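You operate a simulated robot arm through the tools that you are given. There is no shell and no other tool. Be economical: measure what you need, move in short steps, check, and stop when the job is done.

Carry out the task below with a simulated two-armed robot. There is one attempt and no reset: what you move stays moved.

TASK
Swap the spacer in the parts case for the red one.
Fine: hold the case to pull the drawer and again to shut it; the blue spacer goes in the crate. Set down upright: blue spacer, what you pick out. Where these are worked on the way, their far stop is far enough and under half their travel is too little: drawer of the blue case.

The check looks at the end state, three seconds after you hand in, the way a careful person would. Anything else that was tipped, shoved, dropped, spilled or broken makes it a failure.

THE ROBOT
Two 6-joint arms with two-finger parallel grippers on one trunk, on a base that drives. Base frame: it is fixed to the floor where the robot stands at the start and does not move with it; the origin is under the middle of the robot, x ahead of it, y to its left, z up; the surface under the hand at the start is at about z = 780. Units: mm, rad, N and s.
The left shoulder is at the start at [70, 166, 1445], the right one opposite. With the tool pointing down near the work surface each hand reaches from about 320 to 760 mm from the robot's upright axis, wherever it stands, measured 20 degrees to its own side. Places, roughly: drawer of the blue case [500, 100, 800]; inside of the blue case's drawer [600, 100, 800]; inside of the blue crate [700, 700, 800]. Payload 3.91 kg a hand.
The tool frame of a hand sits at the grasp point between the pads (the TCP): z along the fingers, y along the line on which they close. The tips reach 30 mm beyond it. Largest opening 110 mm; finger width 20, thickness 10; the body of the gripper, 48 by 112 mm, starts 55 mm behind the TCP.
Orientation is that of the tool frame in the base frame, as a unit quaternion [x, y, z, w]. With the fingers straight down and closing along the base's y, the tool's x points along the base's -x, its y along +y and its z along -z.

THE INTERFACE
- The arms move only by the tool apply_moves. It takes "left_steps", "right_steps" or both (then of equal length, played together; a hand with none holds still); each is a list of rows, each a list of 7 numbers: the finger opening in cm, from 0 to 11, then the shift along the tool's x, y, z in cm, then the turn, a rotation vector about the tool's x, y, z in degrees. In form: [[hand, x, y, z, rx, ry, rz], ...]. A call has 1 to 10 rows; each row is the pose to reach, as a shift and turn from the pose commanded when the call began, along the tool's axes at that moment. Rows are played at 5 a second. More than 50 mm and 0.15 rad between two rows, or a gripper value outside its range, and nothing of the call is played. A pose out of reach is approached as far as the arm can. The call stops where the force on the tool passes 90 N (or 10 N more than at its start, if that is more) or the arm is blocked; 0.2 s more then pass. The fingers move at their own pace (about 108 mm/s each) and stop on an object; they squeeze with about 24 N. The grip force told is the motor's: it shows also when the fingers shut on nothing. Time passes only in rows, and 0.2 s behind the last, so rows that repeat a pose let the fingers close. The reply holds the time, the measured pose of the TCP, the force on the tool along the base axes, the opening and the grip force, in the units named above and with some noise, with the torque about the TCP (base axes, N m) and any sound that the robot's microphone picked up.
- Cameras (640 x 400 px; columns grow to the right, rows downward): "scene" is now at [113.3, 23.2, 1640.4]; the picture's right is [0.35, -0.94, 0.00], its down [-0.81, -0.30, -0.49] and it looks along [0.46, 0.17, -0.87] (base axes); focal length 272 px, centre (320, 200). "left" rides on the left gripper at [77, -7, -114] in its tool frame; the picture's right is [0.09, 1.00, 0.00], its down [-0.80, 0.07, -0.59] and it looks along [-0.59, 0.05, 0.80] (tool axes); focal length 270 px, centre (320, 200). "right" rides on the right gripper at [77, 7, -115] in its tool frame; the picture's right is [-0.09, 1.00, 0.00], its down [-0.80, -0.07, -0.59] and it looks along [-0.59, -0.05, 0.80] (tool axes); focal length 270 px, centre (320, 200). There is no depth. A picture from a camera that has moved, and an enlarged one, comes with that camera's place and axes in the base frame and with its lens.
- snapshot(camera): a new picture of that camera. It takes no simulated time.
- raise_lower(by): slides the trunk up (or, below 0, down) by that many mm; the arms and the scene camera ride with it, the base frame stays. It gives what a move gives, with no picture.
- drive_base(legs): drives the robot by 1 to 6 legs, each [ahead, left, turn to the left] in mm, mm and rad, along the robot's own axes; the way and the turn of a leg run together, so that a leg with both is an arc; at most 1500 mm and 3.142 rad a leg. The arms and the cameras ride along, it lands a little off, and it stops where it bumps. It gives what a move gives.
- pan_tilt(pan, tilt): turns the head with the scene camera to pan (to the left, within 1.501 rad either way) and tilt (down, from -0.506 to 1.204), counted from straight ahead of the robot. It gives what a move gives.
- enlarge(camera, box): a new picture of the part [left, top, right, bottom] of that camera's present view, enlarged. It takes no simulated time.
- sign_off(): hands the job in; it is judged then, once.

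Go step by step. Nothing tells you exact positions but the pictures and the camera data: compare them with the known pose of the tool, close in by small moves and look again before you grip or let go. The budget is 120 turns and 108 pictures, counting those below and the enlarged ones. Unless the task says otherwise, let go and move clear before handing in, and close with one line.

The tools are called after "Emit:" as a command line: name --argument value ..., lists and objects as JSON in quotes. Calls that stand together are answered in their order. apply_moves: Moves the arms, as the interface text tells. Its arguments: {"type":"object","properties":{"left_steps":{"type":"array","items":{"type":"array","items":{"type":"number"}}},"right_steps":{"type":"array","items":{"type":"array","items":{"type":"number"}}}},"required":[]} The other tools are called the same way: raise_lower (by) slides the trunk up or down; drive_base (legs) drives the base; pan_tilt (pan, tilt) turns the head that bears the scene camera; snapshot (camera) takes a picture; enlarge (camera, box) takes an enlarged picture of a part of a camera's view; sign_off () hands the job in.

At the start:

```text
clock: 0.0
left_position: [536.1, 461.9, 1082.5]
left_ee_rot: [0.0, 1.0, 0.001, 0.0]
left_force: [0.0, 0.3, -0.4]
left_wrist_torque: [-0.01, 0.01, 0.03]
left_gripper_width: 110.0
left_gripper_force: 0.1
right_position: [689.4, -60.8, 1024.5]
right_ee_rot: [0.001, 1.0, 0.001, 0.0]
right_force: [0.5, 1.2, 0.2]
right_wrist_torque: [-0.03, -0.01, 0.06]
right_gripper_width: 110.1
right_gripper_force: 0.0
trunk travel left (down, up): [-940.0, 0.0]
robot x, y, heading: [-1.2, 1.4, 0.0]
head pan, tilt: [0.358, 1.056]
```

scene: 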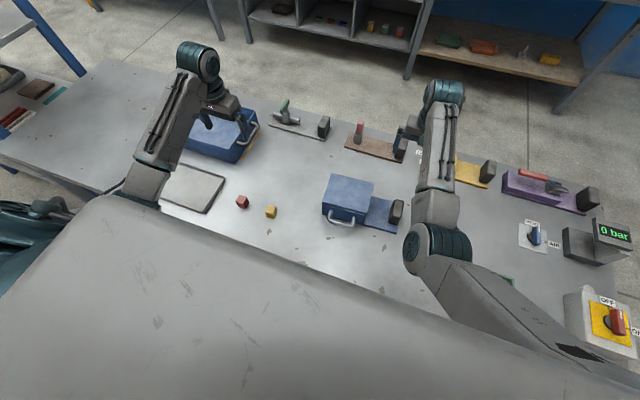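
right: 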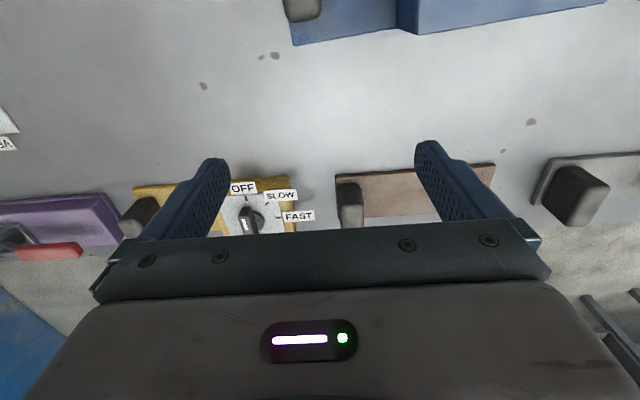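
left: 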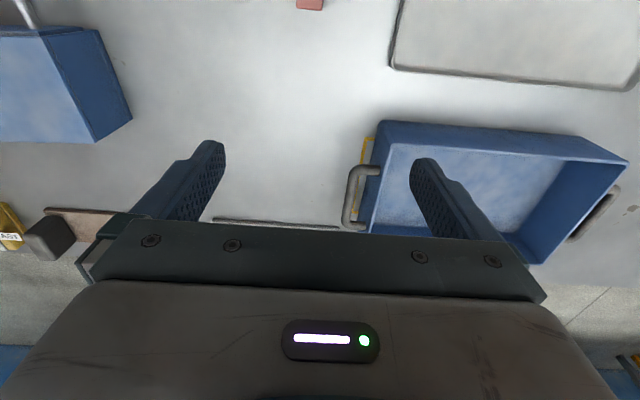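

I see the blue case with a drawer handle facing the robot, a red and a yellow cube on the table, and the blue crate at upper left. I'll look closer first.

Emit:
enlarge --camera "scene" --box '[220, 150, 420, 275]'

Emit:
enlarge --camera "scene" --box '[100, 80, 300, 205]'

```text
3.20 times, centred on (320, 212) of scene
camera zoom: at [113.3, 23.2, 1640.4], right [0.35, -0.94, 0.0], down [-0.81, -0.3, -0.49], along [0.46, 0.17, -0.87], focal length 869 px, centre (320, 160)
```

zoom: 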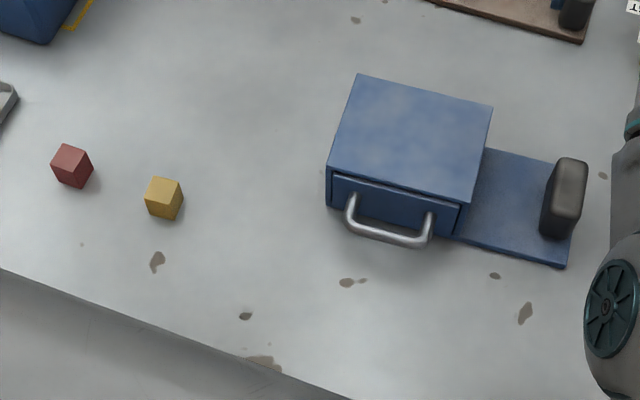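

```text
3.20 times, centred on (200, 142) of scene
camera zoom: at [113.3, 23.2, 1640.4], right [0.35, -0.94, 0.0], down [-0.81, -0.3, -0.49], along [0.46, 0.17, -0.87], focal length 869 px, centre (704, 384)
```

zoom: 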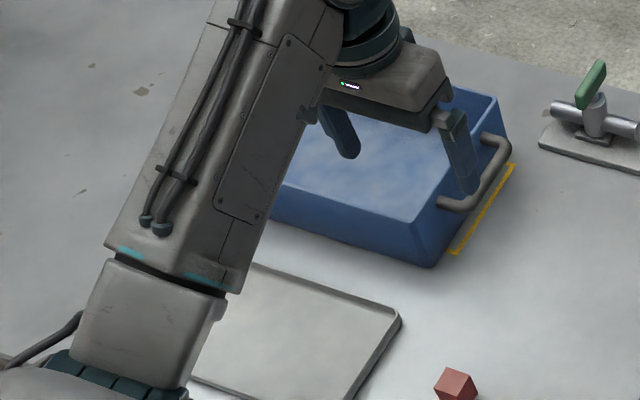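

Estimates: case front runs from about (516,165) to (531,21), about 90 mm high, yawed about 0.1 rad. The post on its plate is near (566,-81), the red cube near (456,446) and the yellow near (457,333). I'll bring both hands over for a closer look.

Emit:
apply_moves --left_steps '[[11, 1.2, -4.5, 0, 0, 0, 0], [11, 2.4, -9, 0, 0, 0, 0], [11, 3.6, -13.5, 0, 0, 0, 0], [11, 4.8, -18, 0, 0, 0, 0], [11, 6, -22.5, 0, 0, 0, 0], [11, 7, -27, 0, 0, 0, 0], [11, 8, -31, 0, 0, 0, 0]]' --right_steps '[[11, 2.5, -0.5, 0, 0, 0, 0], [11, 5, -1, 0, 0, 0, -2], [11, 7.5, -1.5, 0, 0, 0, -4], [11, 10, -2, 0, 0, 0, -6], [11, 12.3, -2, 1, 0, 0, -6], [11, 12.3, -2, 2, 0, 0, -6], [11, 12.3, -2, 3, 0, 0, -6]]'

Emit:
snapshot --camera "left"

Emit:
snapshot --camera "right"

Emit:
snapshot --camera "scene"

```text
clock: 1.2
left_position: [495.2, 253.9, 995.8]
left_ee_rot: [0.0, 1.0, 0.003, 0.006]
left_force: [0.1, -1.0, -0.3]
left_wrist_torque: [0.06, 0.02, 0.01]
left_gripper_width: 110.3
left_gripper_force: 0.2
left hand out of reach, approached as far as the arm can: row 1, 2, 3, 4, 5, 6
right_position: [641.5, -131.2, 1102.9]
right_ee_rot: [-0.034, 0.995, -0.036, 0.086]
right_force: [-0.3, -0.3, -0.3]
right_wrist_torque: [0.04, -0.02, 0.02]
right_gripper_width: 110.2
right_gripper_force: 0.1
trunk travel left (down, up): [-940.0, 0.0]
robot x, y, heading: [-2.9, -2.4, 0.002]
head pan, tilt: [0.358, 1.056]
stopped in row 6 (right hand): the arm was blocked; the commanded pose is now the measured one
```

```text
102 pictures are left
camera left: at [418.2, 245.2, 1108.6], right [-0.09, 1.0, 0.01], down [0.79, 0.07, 0.6], along [0.6, 0.06, -0.8], focal length 270 px, centre (320, 200)
```

left: 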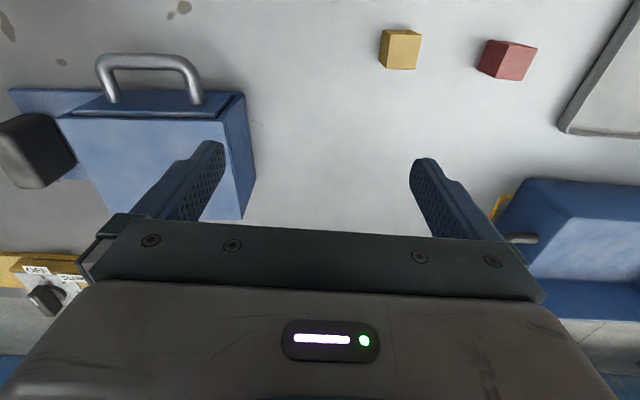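

```text
101 pictures are left
camera right: at [545.3, -121.5, 1200.8], right [0.02, 1.0, -0.06], down [0.69, 0.03, 0.72], along [0.72, -0.06, -0.69], focal length 270 px, centre (320, 200)
```

right: 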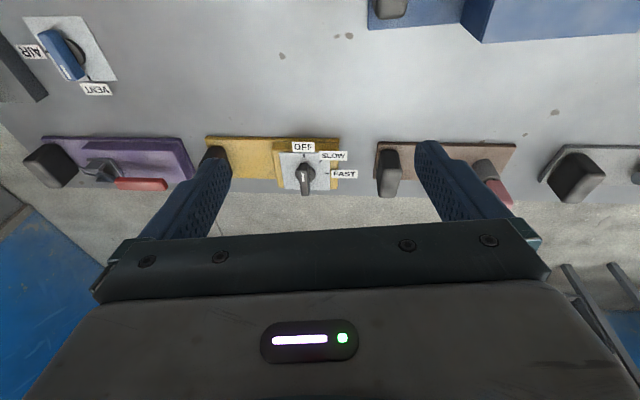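

```text
100 pictures are left
camera scene: at [112.4, 16.2, 1640.6], right [0.35, -0.94, 0.0], down [-0.81, -0.3, -0.49], along [0.46, 0.18, -0.87], focal length 272 px, centre (320, 200)
```

scene: 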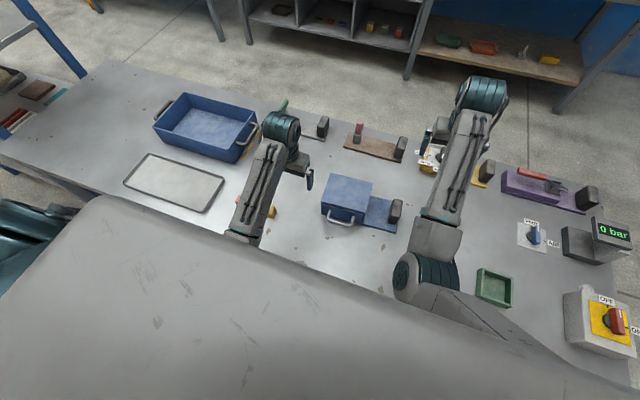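

The high, close-in poses are poorly reachable. I'll straighten the right hand and go lower with both.

Emit:
apply_moves --left_steps '[[11, 0, 0, 4, 0, 0, 0], [11, 0, -3, 7, 0, 0, 0], [11, 0, -7, 7, 0, 0, 0]]' --right_steps '[[11, 0, 0, 4, -2, 4, 0], [11, 0, 0, 8, -4.1, 7, -1], [11, 0, 0, 12, -4.1, 9.9, -2]]'

Emit:
snapshot --camera "left"

```text
clock: 2.0
left_position: [497.5, 186.6, 923.8]
left_ee_rot: [0.0, 1.0, 0.001, 0.005]
left_force: [0.9, 0.7, -0.6]
left_wrist_torque: [0.02, 0.03, -0.02]
left_gripper_width: 110.1
left_gripper_force: 0.0
right_position: [662.4, -132.9, 981.3]
right_ee_rot: [-0.054, 0.999, -0.004, -0.004]
right_force: [-0.1, -0.7, 0.3]
right_wrist_torque: [0.03, 0.0, 0.05]
right_gripper_width: 110.0
right_gripper_force: 0.1
trunk travel left (down, up): [-940.0, 0.0]
robot x, y, heading: [0.8, -1.6, -0.003]
head pan, tilt: [0.358, 1.056]
```

```text
99 pictures are left
camera left: at [420.1, 177.3, 1037.1], right [-0.09, 1.0, 0.0], down [0.79, 0.07, 0.6], along [0.6, 0.06, -0.8], focal length 270 px, centre (320, 200)
```

left: 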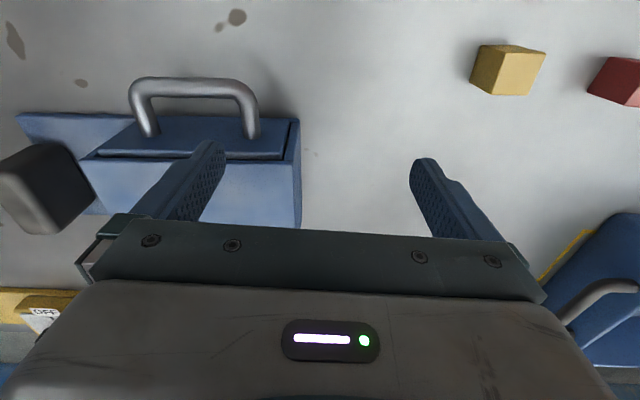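

The handle is now clear, bar about x 480 and y 45–135. I'll turn the left hand so it closes along x, and bring the right hand towards the post.

Emit:
apply_moves --left_steps '[[11, 0, 0, 0, 0, 0, 8.4], [11, 0, 0, 0, 0, 0, 16.8], [11, 0, 0, 0, 0, 0, 25.2], [11, 0, 0, 0, 0, 0, 33.6], [11, 0, 0, 0, 0, 0, 42], [11, 0, 0, 0, 0, 0, 50.4], [11, 0, 0, 0, 0, 0, 58.8], [11, 0, 0, 0, 0, 0, 67.2], [11, 0, 0, 0, 0, 0, 75.6], [11, 0, 0, 0, 0, 0, 84]]' --right_steps '[[11, 2, 1.5, 2, 0, 0, 0], [11, 5, 3, 4, 0, 0, 0], [11, 8.2, 5.2, 5, 0, 0, 0], [11, 8.2, 5.2, 5, 0, 0, 0], [11, 8.2, 5.2, 5, 0, 0, 0], [11, 8.2, 5.2, 5, 0, 0, 0], [11, 8.2, 5.2, 5, 0, 0, 0], [11, 8.2, 5.2, 5, 0, 0, 0], [11, 8.2, 5.2, 5, 0, 0, 0], [11, 8.2, 5.2, 5, 0, 0, 0]]'

Emit:
snapshot --camera "left"

Emit:
snapshot --camera "right"

Emit:
snapshot --camera "scene"

```text
clock: 4.4
left_position: [496.6, 189.6, 923.8]
left_ee_rot: [0.67, 0.742, 0.005, 0.005]
left_force: [0.4, 0.6, -0.3]
left_wrist_torque: [-0.03, -0.02, -0.02]
left_gripper_width: 110.1
left_gripper_force: 0.0
right_position: [581.5, -142.0, 926.9]
right_ee_rot: [-0.039, 0.998, -0.044, -0.002]
right_force: [0.9, -0.3, -2.0]
right_wrist_torque: [0.02, 0.0, -0.04]
right_gripper_width: 109.9
right_gripper_force: 0.0
trunk travel left (down, up): [-940.0, 0.0]
robot x, y, heading: [0.5, 0.7, -0.003]
head pan, tilt: [0.358, 1.056]
stopped in row 10 (right hand): the arm was blocked; the commanded pose is now the measured one
```

```text
98 pictures are left
camera left: at [482.1, 262.6, 1037.8], right [0.98, 0.19, 0.01], down [0.14, -0.79, 0.6], along [0.12, -0.58, -0.8], focal length 270 px, centre (320, 200)
```

left: 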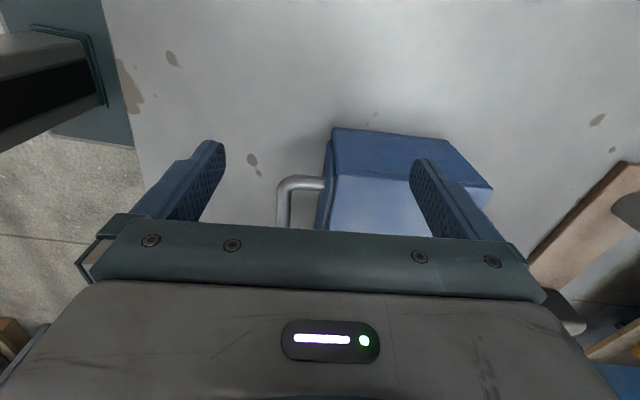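

```text
97 pictures are left
camera right: at [504.0, -130.9, 1041.4], right [0.01, 1.0, -0.09], down [0.8, 0.05, 0.59], along [0.59, -0.08, -0.8], focal length 270 px, centre (320, 200)
```

right: 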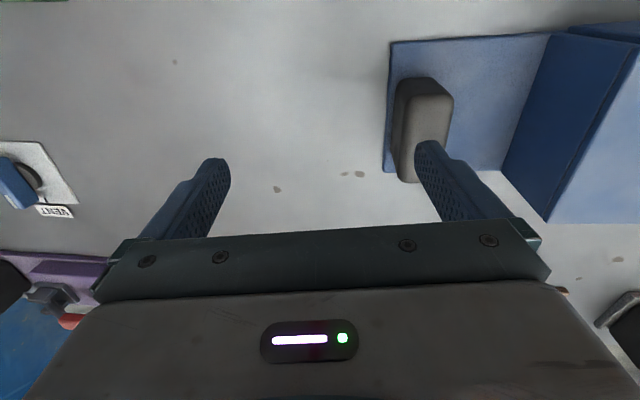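

```text
96 pictures are left
camera scene: at [113.3, 23.2, 1640.4], right [0.35, -0.94, 0.0], down [-0.81, -0.3, -0.49], along [0.46, 0.17, -0.87], focal length 272 px, centre (320, 200)
```

scene: 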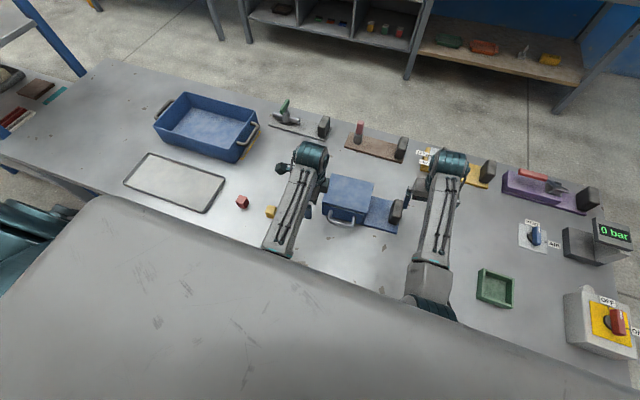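

The right hand stalled short of the post with a small tilt. I'll try nudging it on by itself, straightening it and going lower.

Emit:
apply_moves --right_steps '[[11, 0, 1, 0.5, -3, 0, 0], [11, 0.2, 2.5, 1, -5, 0, -1], [11, 0.4, 4, 1, -5, 0, -1.4], [11, 0.5, 5, 1, -5, 0, -1.4]]'

Emit:
snapshot --camera "right"

```text
clock: 5.6
left_position: [497.7, 188.4, 924.2]
left_ee_rot: [0.67, 0.742, 0.005, 0.004]
left_force: [0.7, -1.1, -0.1]
left_wrist_torque: [0.01, -0.02, 0.0]
left_gripper_width: 110.4
left_gripper_force: 0.1
right_position: [582.4, -134.4, 914.3]
right_ee_rot: [-0.042, 0.999, -0.029, 0.001]
right_force: [0.6, 0.6, -0.7]
right_wrist_torque: [0.01, -0.03, 0.02]
right_gripper_width: 110.0
right_gripper_force: 0.0
trunk travel left (down, up): [-940.0, 0.0]
robot x, y, heading: [-0.6, 1.4, 0.004]
head pan, tilt: [0.358, 1.056]
stopped in row 4 (right hand): the arm was blocked; the commanded pose is now the measured one
```

```text
95 pictures are left
camera right: at [504.0, -126.2, 1026.4], right [0.0, 1.0, -0.06], down [0.8, 0.03, 0.6], along [0.6, -0.05, -0.8], focal length 270 px, centre (320, 200)
```

right: 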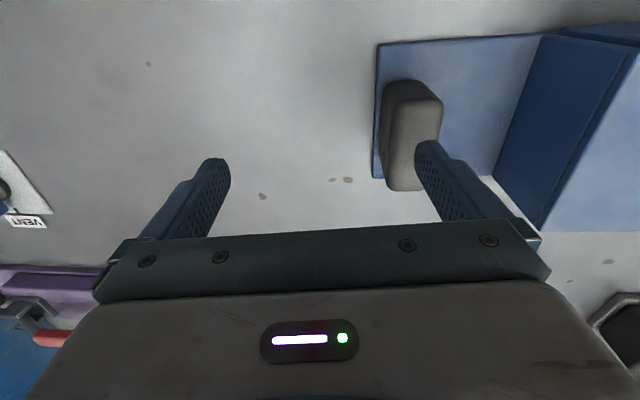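

Something internal limits the right arm this close in. I'll shift it clear of the post and back the base off so both arms are more extended.

Emit:
apply_moves --right_steps '[[11, 0, -4, -1, 0, 0, 0], [11, 0, -7, -1, 0, 0, 0]]'

Emit:
drive_base --legs '[[-120, 0, 0]]'

Emit:
snapshot --camera "scene"

```text
clock: 6.2
left_position: [496.1, 187.1, 923.7]
left_ee_rot: [0.67, 0.742, 0.005, 0.004]
left_force: [0.0, 0.5, 0.3]
left_wrist_torque: [0.01, 0.03, 0.0]
left_gripper_width: 110.0
left_gripper_force: 0.0
right_position: [586.6, -201.1, 928.1]
right_ee_rot: [-0.043, 0.999, -0.026, 0.001]
right_force: [0.2, -0.5, 0.0]
right_wrist_torque: [-0.02, 0.0, 0.0]
right_gripper_width: 110.1
right_gripper_force: 0.0
trunk travel left (down, up): [-940.0, 0.0]
robot x, y, heading: [1.0, -0.8, 0.0]
head pan, tilt: [0.358, 1.056]
```

```text
clock: 7.5
left_position: [380.3, 188.0, 924.1]
left_ee_rot: [0.67, 0.742, 0.004, 0.002]
left_force: [0.2, 0.5, -1.1]
left_wrist_torque: [-0.01, 0.0, 0.04]
left_gripper_width: 110.2
left_gripper_force: 0.1
right_position: [471.0, -201.7, 926.2]
right_ee_rot: [-0.043, 0.999, -0.028, 0.001]
right_force: [-0.2, -0.6, -0.3]
right_wrist_torque: [0.02, 0.01, -0.01]
right_gripper_width: 110.3
right_gripper_force: 0.1
trunk travel left (down, up): [-940.0, 0.0]
robot x, y, heading: [-120.4, 0.2, 0.001]
head pan, tilt: [0.358, 1.056]
```

```text
94 pictures are left
camera scene: at [-2.7, 22.8, 1640.1], right [0.35, -0.94, 0.0], down [-0.82, -0.3, -0.49], along [0.46, 0.17, -0.87], focal length 272 px, centre (320, 200)
```

scene: 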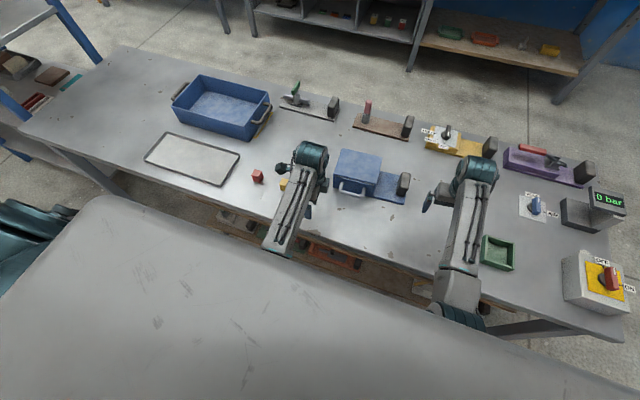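

Emit:
apply_moves --right_steps '[[11, -3, 2, 0, -2, 0, 0], [11, -6, 4, 0, -3, 0, -1], [11, -8, 6, 0, -3, 0, -1.2], [11, -8, 8, 0, -3, 0, -1.2]]'

Emit:
snapshot --camera "right"

```text
clock: 8.4
left_position: [378.4, 187.3, 923.9]
left_ee_rot: [0.671, 0.742, 0.006, 0.004]
left_force: [-0.1, 0.3, 0.2]
left_wrist_torque: [-0.01, -0.03, -0.01]
left_gripper_width: 110.1
left_gripper_force: 0.0
right_position: [540.6, -113.8, 924.4]
right_ee_rot: [-0.053, 0.999, -0.003, 0.0]
right_force: [0.0, 0.3, 0.7]
right_wrist_torque: [-0.03, 0.01, -0.04]
right_gripper_width: 110.1
right_gripper_force: 0.1
trunk travel left (down, up): [-940.0, 0.0]
robot x, y, heading: [-120.4, 0.2, -0.002]
head pan, tilt: [0.358, 1.056]
```

```text
93 pictures are left
camera right: at [464.2, -113.9, 1038.2], right [-0.02, 1.0, 0.0], down [0.8, 0.02, 0.59], along [0.59, 0.01, -0.8], focal length 270 px, centre (320, 200)
```

right: 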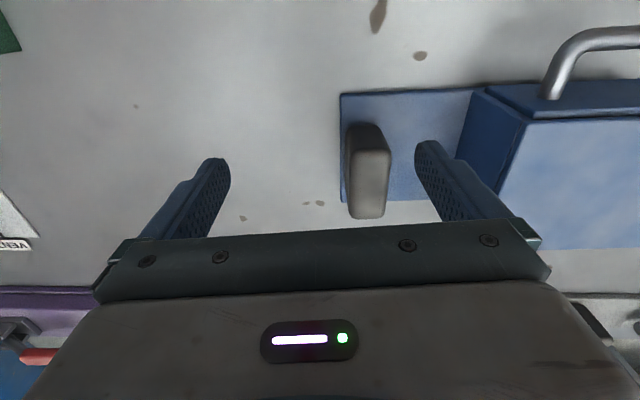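

The arm now reaches well. The post is at about (593,-70) with its top near z 845. I'll move over it, partly descend, and look.

Emit:
apply_moves --right_steps '[[11, -3, 2, 0, 0, 0, 0], [11, -5.6, 3.8, 0, 0, 0, 0], [11, -5.6, 3.8, 2, 0, 0, 0], [11, -5.6, 3.8, 4, 0, 0, 0]]'

Emit:
snapshot --camera "right"

Emit:
enlarge --camera "scene" --box '[320, 130, 480, 230]'

```text
clock: 9.4
left_position: [379.3, 187.2, 923.7]
left_ee_rot: [0.67, 0.742, 0.004, 0.004]
left_force: [0.2, 0.5, 0.2]
left_wrist_torque: [0.01, 0.01, 0.02]
left_gripper_width: 110.0
left_gripper_force: 0.0
right_position: [592.3, -70.9, 882.3]
right_ee_rot: [-0.053, 0.999, -0.001, 0.0]
right_force: [-0.2, -0.4, 0.6]
right_wrist_torque: [0.03, -0.03, 0.02]
right_gripper_width: 110.1
right_gripper_force: 0.2
trunk travel left (down, up): [-940.0, 0.0]
robot x, y, heading: [-118.5, 0.3, -0.001]
head pan, tilt: [0.358, 1.056]
```

```text
92 pictures are left
camera right: at [516.8, -71.1, 996.4], right [-0.02, 1.0, 0.0], down [0.8, 0.02, 0.59], along [0.59, 0.01, -0.8], focal length 270 px, centre (320, 200)
```

right: 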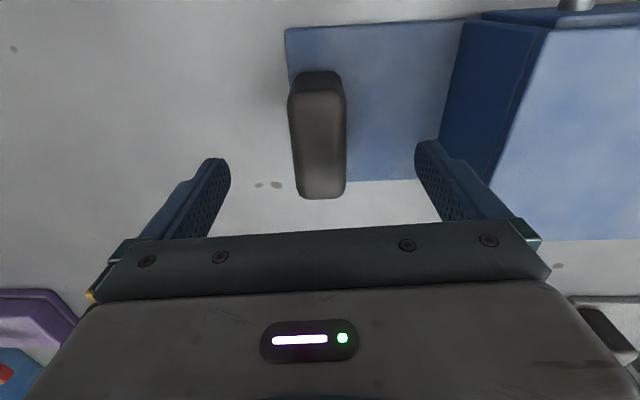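

```text
4.00 times, centred on (400, 180) of scene
camera zoom: at [-5.4, 22.6, 1640.4], right [0.35, -0.94, 0.0], down [-0.82, -0.3, -0.49], along [0.46, 0.17, -0.87], focal length 1087 px, centre (0, 280)
```

zoom: 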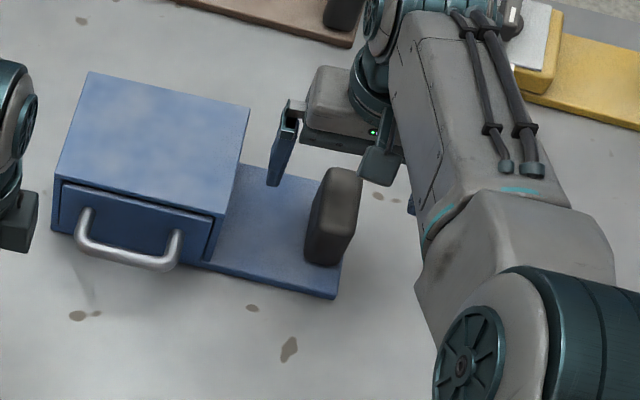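

Finger projection matches calibration and the post lies centred between the fingers. Descend and grip it.

Emit:
apply_moves --right_steps '[[11, 0, 0, 2.5, 0, 0, 0], [11, 0, 0, 5.5, 0, 0, 0], [11, 0, 0, 5.5, 0, 0, 0], [5, 0, 0, 5.5, 0, 0, 0], [2, 0, 0, 5.5, 0, 0, 0], [2, 0, 0, 5.5, 0, 0, 0]]'

Emit:
snapshot --camera "right"

Emit:
snapshot --camera "left"

```text
clock: 10.8
left_position: [379.2, 189.7, 924.3]
left_ee_rot: [0.67, 0.742, 0.004, 0.004]
left_force: [0.7, 0.4, -0.3]
left_wrist_torque: [-0.03, 0.03, -0.03]
left_gripper_width: 110.1
left_gripper_force: 0.0
right_position: [581.5, -76.4, 843.2]
right_ee_rot: [-0.054, 0.999, 0.0, -0.001]
right_force: [1.2, 0.8, 0.7]
right_wrist_torque: [0.24, 0.1, -0.3]
right_gripper_width: 34.3
right_gripper_force: 24.1
right hand out of reach, approached as far as the arm can: row 1, 2, 3, 4, 5, 6
trunk travel left (down, up): [-940.0, 0.0]
robot x, y, heading: [-115.9, 1.5, 0.005]
head pan, tilt: [0.358, 1.056]
```

```text
90 pictures are left
camera right: at [504.2, -77.5, 956.0], right [-0.02, 1.0, 0.0], down [0.8, 0.01, 0.59], along [0.59, 0.01, -0.8], focal length 270 px, centre (320, 200)
```

right: 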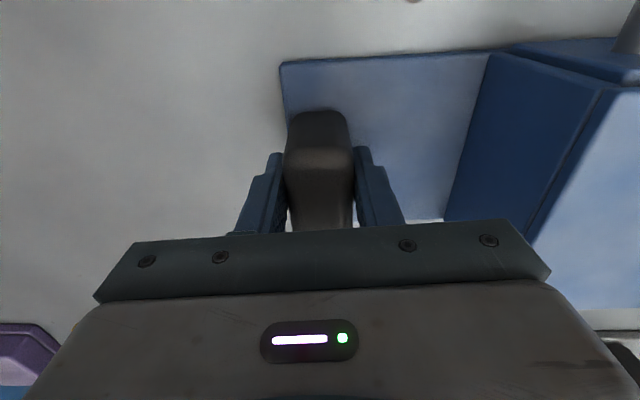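

```text
89 pictures are left
camera left: at [363.6, 262.4, 1037.8], right [0.98, 0.19, 0.01], down [0.14, -0.79, 0.59], along [0.12, -0.58, -0.8], focal length 270 px, centre (320, 200)
```

left: 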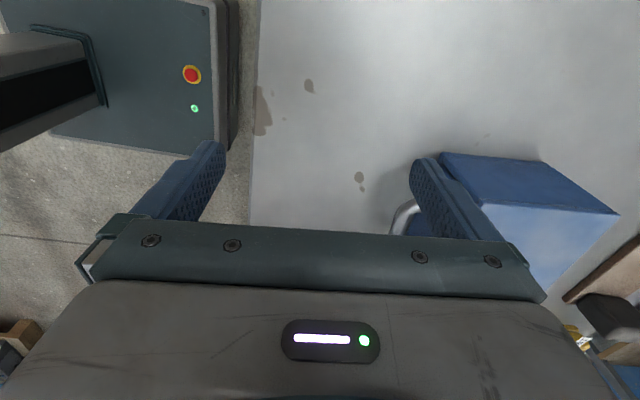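

Post is held (34 mm wide). Handle bar triangulates to about (478, 93, 834), with a gap of about 33 mm behind it. I'll bring the left hand above it with the fingers 36 mm apart.

Emit:
apply_moves --left_steps '[[3.6, -3.5, 3, 0, 0, 0, 0], [3.6, -7, 6, 0, 0, 0, 0], [3.6, -10.5, 8.9, 0, 0, 0, 0], [3.6, -10.5, 8.9, 2, 0, 0, 0], [3.6, -10.5, 8.9, 3.5, 0, 0, 0]]'

Emit:
snapshot --camera "left"

Emit:
enlarge --camera "scene" --box '[280, 130, 440, 230]'

```text
clock: 12.1
left_position: [474.5, 113.6, 882.0]
left_ee_rot: [0.666, 0.746, 0.012, -0.008]
left_force: [-0.6, 0.0, 0.4]
left_wrist_torque: [-0.02, 0.02, 0.03]
left_gripper_width: 36.0
left_gripper_force: 0.1
right_position: [580.6, -76.7, 842.1]
right_ee_rot: [-0.052, 0.999, -0.001, -0.002]
right_force: [-0.6, 0.6, -0.2]
right_wrist_torque: [0.47, -0.02, -0.16]
right_gripper_width: 34.0
right_gripper_force: 24.1
trunk travel left (down, up): [-940.0, 0.0]
robot x, y, heading: [-119.5, 0.4, 0.002]
head pan, tilt: [0.358, 1.056]
```

```text
88 pictures are left
camera left: at [459.7, 185.0, 997.6], right [0.98, 0.2, 0.01], down [0.16, -0.81, 0.57], along [0.12, -0.56, -0.82], focal length 270 px, centre (320, 200)
```

left: 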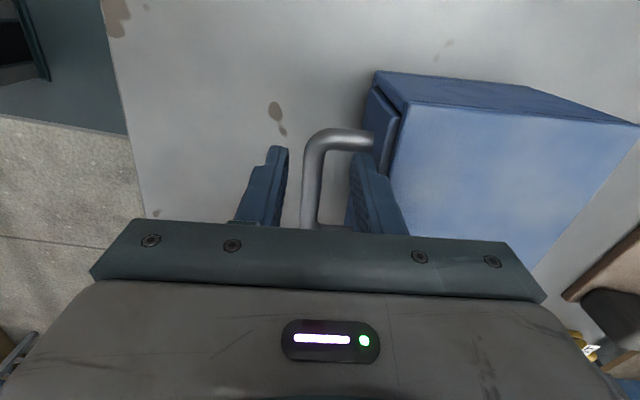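

```text
4.00 times, centred on (360, 180) of scene
camera zoom: at [-5.6, 23.0, 1640.4], right [0.35, -0.94, 0.0], down [-0.82, -0.3, -0.49], along [0.46, 0.17, -0.87], focal length 1087 px, centre (160, 280)
```

zoom: 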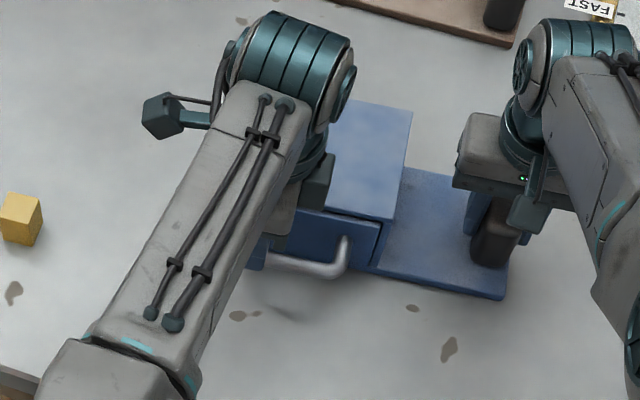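

Emit:
apply_moves --left_steps '[[3.6, 0, 0, 0, 0, 0, 0], [3.6, 0, 0, 0, 0, 0, 0], [3.6, 0, 0, 1, 0, 0, 0]]'

```text
clock: 12.8
left_position: [476.2, 110.8, 873.3]
left_ee_rot: [0.667, 0.745, 0.012, -0.006]
left_force: [-0.3, -0.3, 0.4]
left_wrist_torque: [-0.01, 0.03, -0.04]
left_gripper_width: 35.9
left_gripper_force: 0.1
right_position: [581.6, -75.7, 842.0]
right_ee_rot: [-0.053, 0.999, -0.001, -0.001]
right_force: [-1.2, 1.0, 0.1]
right_wrist_torque: [0.37, -0.03, -0.02]
right_gripper_width: 34.0
right_gripper_force: 23.7
trunk travel left (down, up): [-940.0, 0.0]
robot x, y, heading: [-119.0, 2.9, 0.001]
head pan, tilt: [0.358, 1.056]
```

Emit:
apply_moves --left_steps '[[3.6, -1.5, 0, 0, 0, 0, 0], [3.6, -1.5, 0, 0, 0, 0, 0]]'

```text
clock: 13.7
left_position: [478.9, 114.5, 870.8]
left_ee_rot: [0.664, 0.748, 0.021, -0.013]
left_force: [-2.2, -2.3, 1.8]
left_wrist_torque: [-0.05, -0.02, -0.09]
left_gripper_width: 34.8
left_gripper_force: 0.1
right_position: [579.5, -77.4, 842.6]
right_ee_rot: [-0.053, 0.999, -0.001, -0.001]
right_force: [1.4, 1.9, 0.6]
right_wrist_torque: [0.3, 0.14, -0.54]
right_gripper_width: 33.9
right_gripper_force: 23.8
trunk travel left (down, up): [-940.0, 0.0]
robot x, y, heading: [-119.7, -0.5, 0.001]
head pan, tilt: [0.358, 1.056]
stopped in row 2 (left hand): the arm was blocked; the commanded pose is now the measured one
```

Emit:
snapshot --camera "left"

Emit:
snapshot --camera "scene"

```text
86 pictures are left
camera left: at [463.5, 182.2, 987.9], right [0.98, 0.21, 0.02], down [0.16, -0.81, 0.56], along [0.13, -0.54, -0.83], focal length 270 px, centre (320, 200)
```

left: 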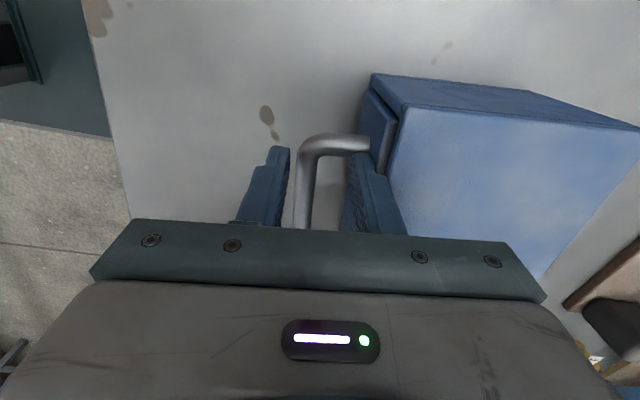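

```text
85 pictures are left
camera scene: at [-5.8, 22.7, 1640.4], right [0.35, -0.94, 0.0], down [-0.82, -0.3, -0.49], along [0.46, 0.17, -0.87], focal length 272 px, centre (320, 200)
```

scene: 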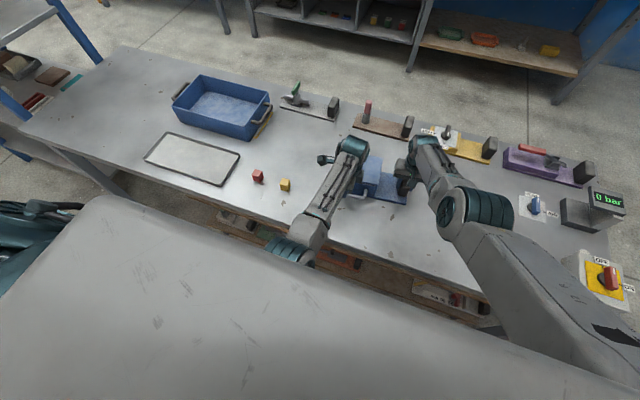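

The left arm is limited inward with the tool vertical. Tilting the left hand about its closing axis (fingers pointing toward -y) puts the wrist outward without affecting the grip on the bar. I'll lift, tilt, and recentre.

Emit:
apply_moves --left_steps '[[3.6, 0, 0, -2, 0, 0, 0], [3.6, 0, 0, -2.5, 0, -7, 0], [3.6, 0, 0, -2.5, 0, -14, 0], [3.6, 0, 0, -2.5, 0, -22, 0], [3.6, -2, 0, -2.5, 0, -22, 0], [3.6, -2, 0, -2.5, 0, -22, 0]]'

Emit:
snapshot --camera "left"

```text
clock: 15.1
left_position: [481.2, 89.8, 893.1]
left_ee_rot: [0.655, 0.736, -0.108, 0.131]
left_force: [-0.6, -0.3, 0.0]
left_wrist_torque: [0.03, 0.0, 0.0]
left_gripper_width: 36.0
left_gripper_force: 0.0
right_position: [581.3, -77.0, 842.9]
right_ee_rot: [-0.053, 0.999, -0.001, 0.0]
right_force: [0.7, -1.8, 1.2]
right_wrist_torque: [0.5, 0.27, 0.0]
right_gripper_width: 33.7
right_gripper_force: 23.8
trunk travel left (down, up): [-940.0, 0.0]
robot x, y, heading: [-119.5, 0.9, -0.001]
head pan, tilt: [0.358, 1.056]
```

```text
84 pictures are left
camera left: at [461.0, 198.3, 976.2], right [0.98, 0.2, -0.02], down [0.13, -0.55, 0.83], along [0.16, -0.81, -0.56], focal length 270 px, centre (320, 200)
```

left: 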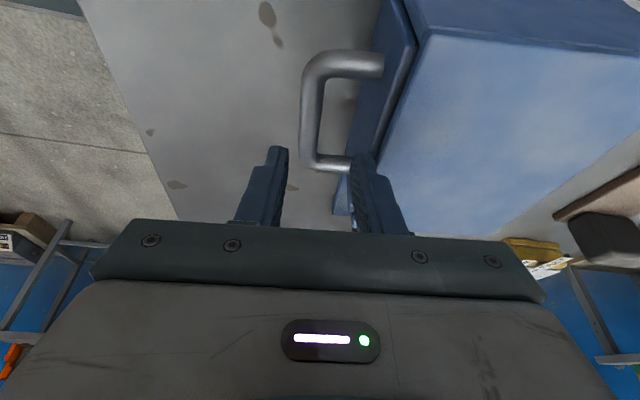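

Emit:
apply_moves --left_steps '[[3.6, 0.4, -0.4, 1, 0, 0, 0], [3.6, 1.2, -0.4, 3, 0, 0, 0], [3.6, 2, -0.4, 4.9, 0, 0, 0], [3.6, 2, -0.4, 4.9, 0, 0, 0]]'

Emit:
snapshot --camera "left"

```text
clock: 16.1
left_position: [477.0, 92.5, 841.0]
left_ee_rot: [0.655, 0.737, -0.108, 0.13]
left_force: [-0.7, -0.3, 0.0]
left_wrist_torque: [0.01, -0.01, -0.01]
left_gripper_width: 35.6
left_gripper_force: 0.1
right_position: [581.0, -76.4, 842.2]
right_ee_rot: [-0.054, 0.999, 0.0, -0.001]
right_force: [1.1, 0.0, 0.4]
right_wrist_torque: [0.31, 0.18, -0.11]
right_gripper_width: 33.7
right_gripper_force: 24.7
trunk travel left (down, up): [-940.0, 0.0]
robot x, y, heading: [-115.9, 1.3, -0.003]
head pan, tilt: [0.358, 1.056]
```

```text
83 pictures are left
camera left: at [457.0, 200.8, 922.9], right [0.98, 0.2, -0.02], down [0.13, -0.55, 0.83], along [0.16, -0.81, -0.56], focal length 270 px, centre (320, 200)
```

left: 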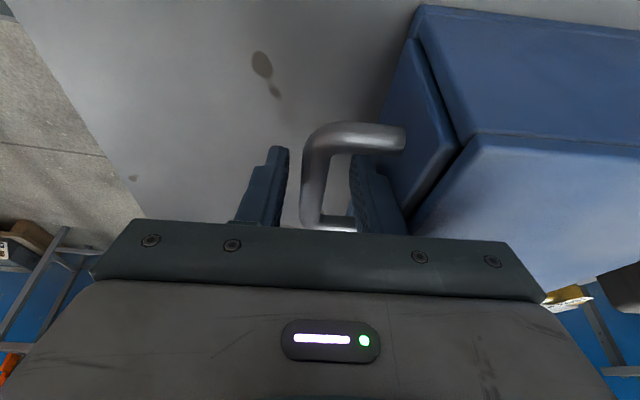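

Fingers straddle the bar. Grip and pull gently.

Emit:
apply_moves --left_steps '[[0.5, 0, 0, 0, 0, 0, 0], [0.5, 0, 0, 0, 0, 0, 0], [0.5, 0, -1, 0, 0, 0, 0], [0.5, 0, -2, 0, 0, 0, 0], [0.5, 0, -3.5, 0, 0, 0, 0], [0.5, 0, -5, 0, 0, 0, 0]]'

Emit:
enlarge --camera "scene" --box '[280, 130, 440, 230]'

```text
clock: 17.4
left_position: [427.6, 85.1, 841.0]
left_ee_rot: [0.656, 0.736, -0.108, 0.131]
left_force: [3.9, -4.4, 0.1]
left_wrist_torque: [-0.17, -0.1, -0.4]
left_gripper_width: 13.6
left_gripper_force: 23.5
right_position: [579.5, -76.5, 843.1]
right_ee_rot: [-0.052, 0.999, -0.001, -0.001]
right_force: [-4.9, 5.7, 0.5]
right_wrist_torque: [0.11, 0.48, 0.31]
right_gripper_width: 34.0
right_gripper_force: 24.0
trunk travel left (down, up): [-940.0, 0.0]
robot x, y, heading: [-116.5, -0.3, -0.004]
head pan, tilt: [0.358, 1.056]
```

```text
4.00 times, centred on (360, 180) of scene
camera zoom: at [-6.3, 23.2, 1640.4], right [0.35, -0.94, 0.0], down [-0.81, -0.3, -0.49], along [0.46, 0.17, -0.87], focal length 1087 px, centre (160, 280)
```

zoom: 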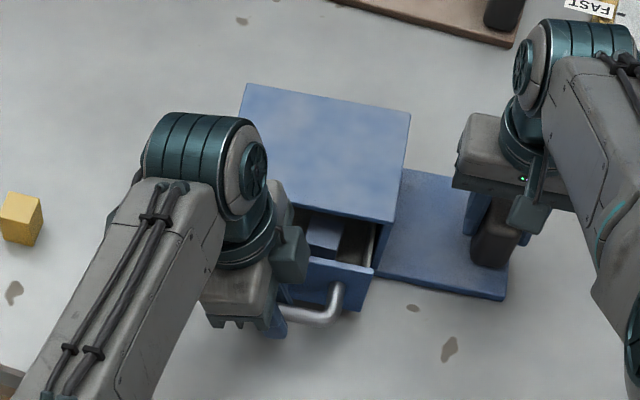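

Drawer slides easily and a blue spacer is visible inside. Pull on to the far stop in small steps.

Emit:
apply_moves --left_steps '[[0.5, 0, -1, 0, 0, 0, 0], [0.5, 0, -2, 0, 0, 0, 0], [0.5, 0, -3, 0, 0, 0, 0], [0.5, 0, -4, 0, 0, 0, 0]]'

Emit:
enlarge --camera "scene" --box '[280, 130, 440, 230]'

```text
clock: 18.4
left_position: [387.5, 81.2, 841.5]
left_ee_rot: [0.655, 0.736, -0.108, 0.131]
left_force: [3.3, -4.4, 7.1]
left_wrist_torque: [-0.45, -0.14, -0.35]
left_gripper_width: 13.4
left_gripper_force: 23.5
right_position: [579.5, -77.7, 843.4]
right_ee_rot: [-0.053, 0.999, -0.001, -0.001]
right_force: [-3.7, 4.5, -1.0]
right_wrist_torque: [0.33, -0.64, 0.34]
right_gripper_width: 33.8
right_gripper_force: 23.9
trunk travel left (down, up): [-940.0, 0.0]
robot x, y, heading: [-122.2, -1.1, 0.002]
head pan, tilt: [0.358, 1.056]
```

```text
4.00 times, centred on (360, 180) of scene
camera zoom: at [-6.6, 23.1, 1640.5], right [0.35, -0.94, 0.0], down [-0.81, -0.3, -0.49], along [0.46, 0.17, -0.87], focal length 1087 px, centre (160, 280)
```

zoom: 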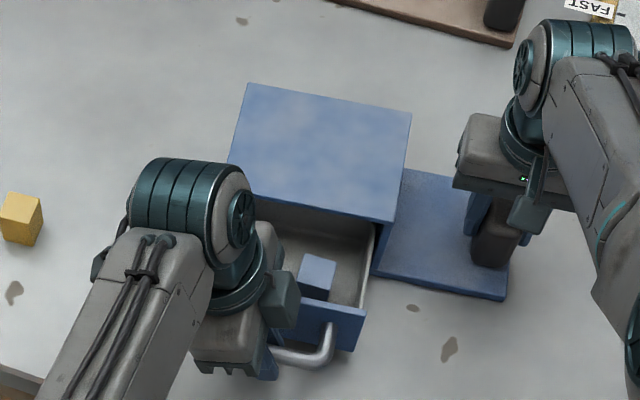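

Emit:
apply_moves --left_steps '[[0.5, 0, -0.7, 0, 0, 0, 0], [0.5, 0, -1.4, 0, 0, 0, 0], [0.5, 0, -2, 0, 0, 0, 0]]'

```text
clock: 19.2
left_position: [367.9, 79.6, 840.7]
left_ee_rot: [0.656, 0.736, -0.108, 0.131]
left_force: [15.4, -11.6, 3.2]
left_wrist_torque: [0.13, -0.17, -0.22]
left_gripper_width: 14.0
left_gripper_force: 23.9
right_position: [579.5, -75.0, 841.7]
right_ee_rot: [-0.054, 0.999, 0.0, -0.001]
right_force: [-15.3, 12.8, 0.7]
right_wrist_torque: [0.12, -0.18, 0.46]
right_gripper_width: 34.2
right_gripper_force: 13.5
trunk travel left (down, up): [-940.0, 0.0]
robot x, y, heading: [-121.1, -0.4, -0.003]
head pan, tilt: [0.358, 1.056]
```

Force rise indicates the far stop (about 110 mm out). I'll let go of the handle and lift straight up.

Emit:
apply_moves --left_steps '[[0.5, 0, 0.3, 0, 0, 0, 0], [3.6, 0, 0.2, 0, 0, 0, 0], [3.6, 0, 0.2, 0, 0, 0, 0], [3.6, -1.2, 0.2, -3.5, 0, 0, 0], [3.6, -2.7, 0.2, -7.5, 0, 0, 0], [3.6, -3.5, 0.2, -10, 0, 0, 0]]'

Emit:
snapshot --camera "left"

Emit:
enlarge --camera "scene" --box '[280, 130, 440, 230]'

```text
clock: 20.6
left_position: [365.3, 88.8, 940.5]
left_ee_rot: [0.656, 0.738, -0.104, 0.12]
left_force: [-0.4, -0.4, -0.5]
left_wrist_torque: [0.01, -0.02, -0.01]
left_gripper_width: 36.1
left_gripper_force: 0.0
right_position: [581.1, -77.3, 842.1]
right_ee_rot: [-0.053, 0.999, -0.001, -0.001]
right_force: [0.4, -0.4, 0.0]
right_wrist_torque: [0.27, 0.14, -0.03]
right_gripper_width: 34.3
right_gripper_force: 24.2
trunk travel left (down, up): [-940.0, 0.0]
robot x, y, heading: [-115.7, -1.1, 0.0]
head pan, tilt: [0.358, 1.056]
```

```text
80 pictures are left
camera left: at [345.8, 195.7, 1024.5], right [0.98, 0.2, -0.02], down [0.13, -0.56, 0.82], along [0.15, -0.8, -0.58], focal length 270 px, centre (320, 200)
```

left: 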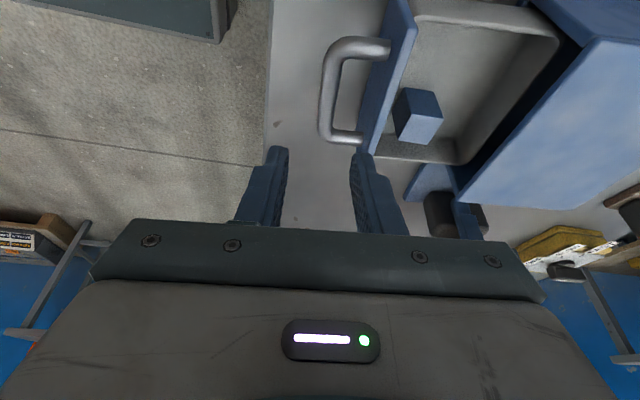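

```text
4.00 times, centred on (360, 180) of scene
camera zoom: at [-5.8, 23.3, 1640.4], right [0.35, -0.94, 0.0], down [-0.82, -0.3, -0.49], along [0.46, 0.17, -0.87], focal length 1087 px, centre (160, 280)
```

zoom: 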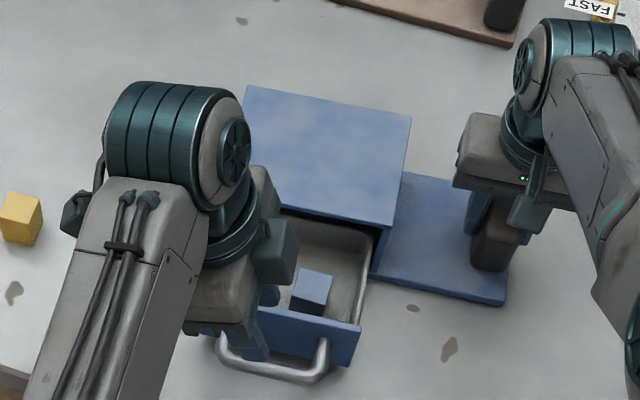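

The blue spacer is near (468,58,808) in the drawer front. I'll zoom in to determine its orientation and clearances.

Emit:
enlarge --camera "left" --box '[320, 20, 480, 120]'

Emit:
enlarge --camera "scene" --box '[330, 180, 394, 220]'

```text
4.00 times, centred on (400, 70) of left
camera zoom: at [345.8, 195.7, 1024.5], right [0.98, 0.2, -0.02], down [0.13, -0.56, 0.82], along [0.15, -0.8, -0.58], focal length 1081 px, centre (0, 720)
```

zoom: 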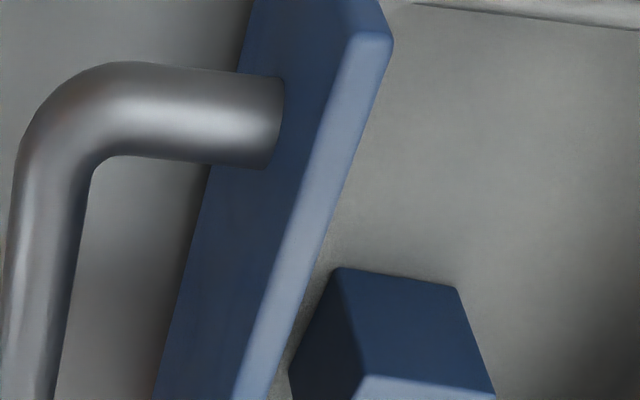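

```text
10.00 times, centred on (362, 200) of scene
camera zoom: at [-5.8, 23.3, 1640.4], right [0.35, -0.94, 0.0], down [-0.82, -0.3, -0.49], along [0.46, 0.17, -0.87], focal length 2717 px, centre (-100, 200)
```

zoom: 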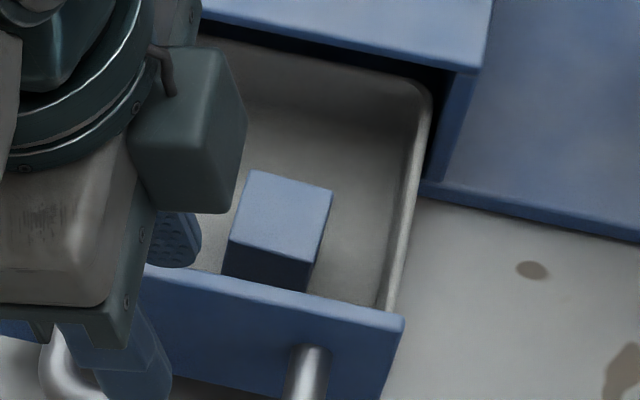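

Emit:
apply_moves --left_steps '[[5.5, -0.2, 3, 0.5, 0, 0, 0], [5.5, -0.4, 6.2, 1.5, 0, 0, 0], [5.5, -0.6, 9.3, 3.5, 0, 0, 0], [5.5, -0.7, 9.3, 5.8, 0, 0, 0], [5.5, -0.7, 9.3, 5.8, 0, 0, 0]]'

Emit:
snapshot --camera "left"

Emit:
enlarge --camera "scene" --box '[314, 170, 410, 230]'

```text
clock: 21.9
left_position: [465.0, 64.7, 894.7]
left_ee_rot: [0.656, 0.736, -0.108, 0.131]
left_force: [-0.9, 0.3, -0.7]
left_wrist_torque: [-0.05, -0.01, -0.04]
left_gripper_width: 55.1
left_gripper_force: 0.1
right_position: [580.9, -76.8, 843.4]
right_ee_rot: [-0.054, 0.999, -0.001, -0.001]
right_force: [1.0, -1.2, -0.6]
right_wrist_torque: [0.17, 0.13, 0.02]
right_gripper_width: 34.1
right_gripper_force: 23.3
trunk travel left (down, up): [-940.0, 0.0]
robot x, y, heading: [-118.7, -1.9, -0.001]
head pan, tilt: [0.358, 1.056]
```

```text
76 pictures are left
camera left: at [445.3, 172.4, 977.0], right [0.98, 0.2, -0.02], down [0.13, -0.55, 0.83], along [0.16, -0.81, -0.56], focal length 270 px, centre (320, 200)
```

left: 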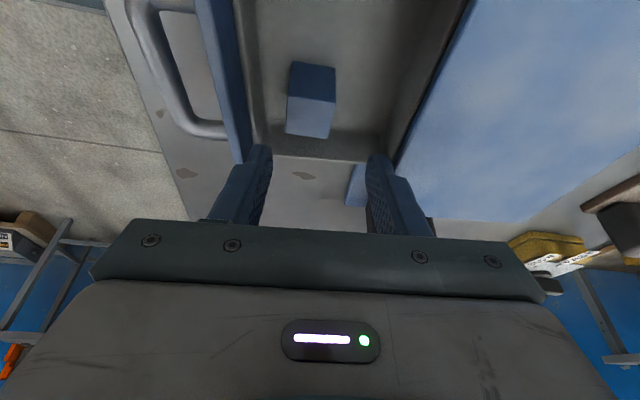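

```text
6.67 times, centred on (362, 200) of scene
camera zoom: at [-5.5, 23.2, 1640.4], right [0.35, -0.94, 0.0], down [-0.82, -0.3, -0.49], along [0.46, 0.17, -0.87], focal length 1811 px, centre (40, 200)
```

zoom: 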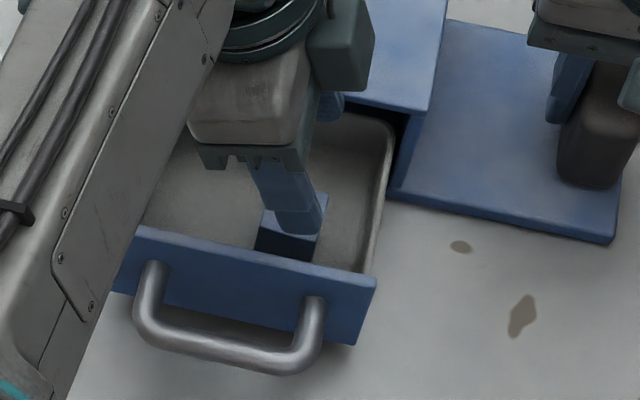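

Cube top is at about z 830, centre (462,58). Descending to grip.

Emit:
apply_moves --left_steps '[[5.5, 0.7, -0.4, 2, 0, 0, 0], [5.5, 1.4, -0.4, 4, 0, 0, 0], [5.5, 2.0, -0.4, 5.6, 0, 0, 0], [5.5, 2.0, -0.4, 5.6, 0, 0, 0]]'

Emit:
snapshot --camera "left"

Emit:
enlarge --camera "scene" --box '[314, 170, 410, 230]'

```text
clock: 22.9
left_position: [462.1, 64.5, 837.3]
left_ee_rot: [0.655, 0.736, -0.107, 0.131]
left_force: [-0.2, 0.6, 11.3]
left_wrist_torque: [0.09, 0.48, 0.0]
left_gripper_width: 55.3
left_gripper_force: 0.2
right_position: [578.9, -78.0, 844.2]
right_ee_rot: [-0.052, 0.999, -0.001, -0.001]
right_force: [-2.6, -0.8, -0.8]
right_wrist_torque: [0.35, -0.64, 0.17]
right_gripper_width: 33.9
right_gripper_force: 23.5
trunk travel left (down, up): [-940.0, 0.0]
robot x, y, heading: [-121.0, -1.8, 0.003]
head pan, tilt: [0.358, 1.056]
```

```text
74 pictures are left
camera left: at [441.9, 172.4, 918.3], right [0.98, 0.2, -0.02], down [0.12, -0.55, 0.83], along [0.16, -0.81, -0.56], focal length 270 px, centre (320, 200)
```

left: 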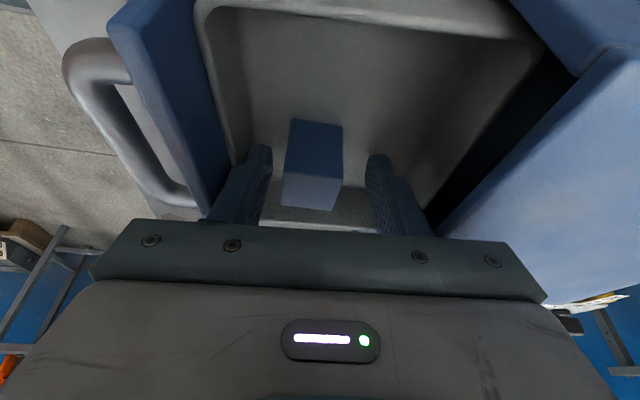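

```text
6.67 times, centred on (362, 200) of scene
camera zoom: at [-7.1, 22.5, 1640.6], right [0.35, -0.94, 0.0], down [-0.81, -0.3, -0.49], along [0.46, 0.17, -0.87], focal length 1811 px, centre (40, 200)
```

zoom: 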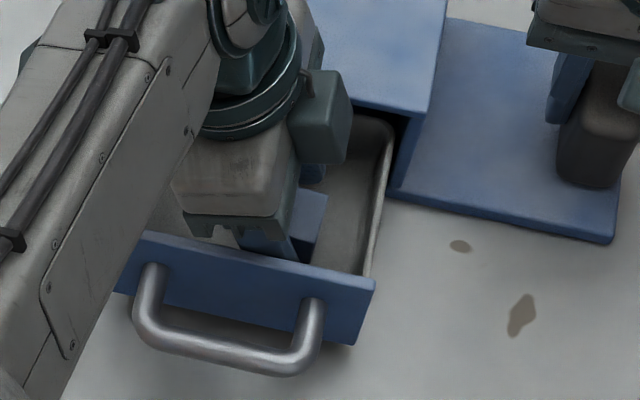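

Tips touch the drawer floor; I'll rise 4 mm and close.

Emit:
apply_moves --left_steps '[[5.5, -0.2, 0, -0.5, 0, 0, 0], [5.5, -0.2, 0, -0.5, 0, 0, 0], [4, -0.2, 0, -0.5, 0, 0, 0], [2, -0.2, 0, -0.5, 0, 0, 0], [2, -0.2, 0, -0.5, 0, 0, 0]]'

Emit:
snapshot --camera "left"

```text
clock: 24.1
left_position: [460.5, 65.2, 840.7]
left_ee_rot: [0.655, 0.736, -0.108, 0.131]
left_force: [0.1, -0.4, 0.2]
left_wrist_torque: [0.01, -0.03, 0.05]
left_gripper_width: 29.4
left_gripper_force: 24.0
right_position: [580.8, -77.2, 843.6]
right_ee_rot: [-0.053, 0.999, -0.001, 0.0]
right_force: [-1.2, -0.5, 4.7]
right_wrist_torque: [0.25, 0.58, 0.27]
right_gripper_width: 34.0
right_gripper_force: 24.9
trunk travel left (down, up): [-940.0, 0.0]
robot x, y, heading: [-120.6, 2.0, -0.004]
head pan, tilt: [0.358, 1.056]
```

```text
72 pictures are left
camera left: at [441.2, 172.3, 922.9], right [0.98, 0.2, -0.02], down [0.13, -0.55, 0.83], along [0.16, -0.81, -0.56], focal length 270 px, centre (320, 200)
```

left: 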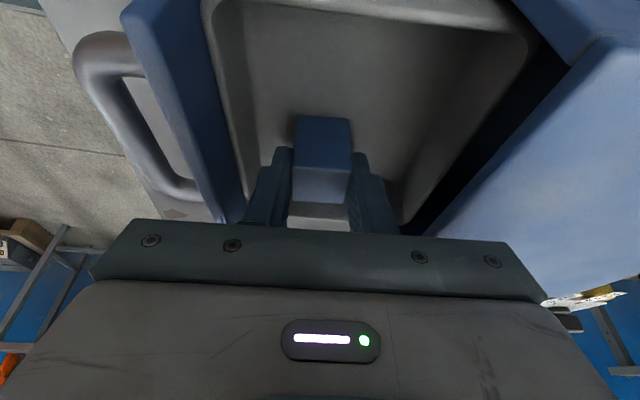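

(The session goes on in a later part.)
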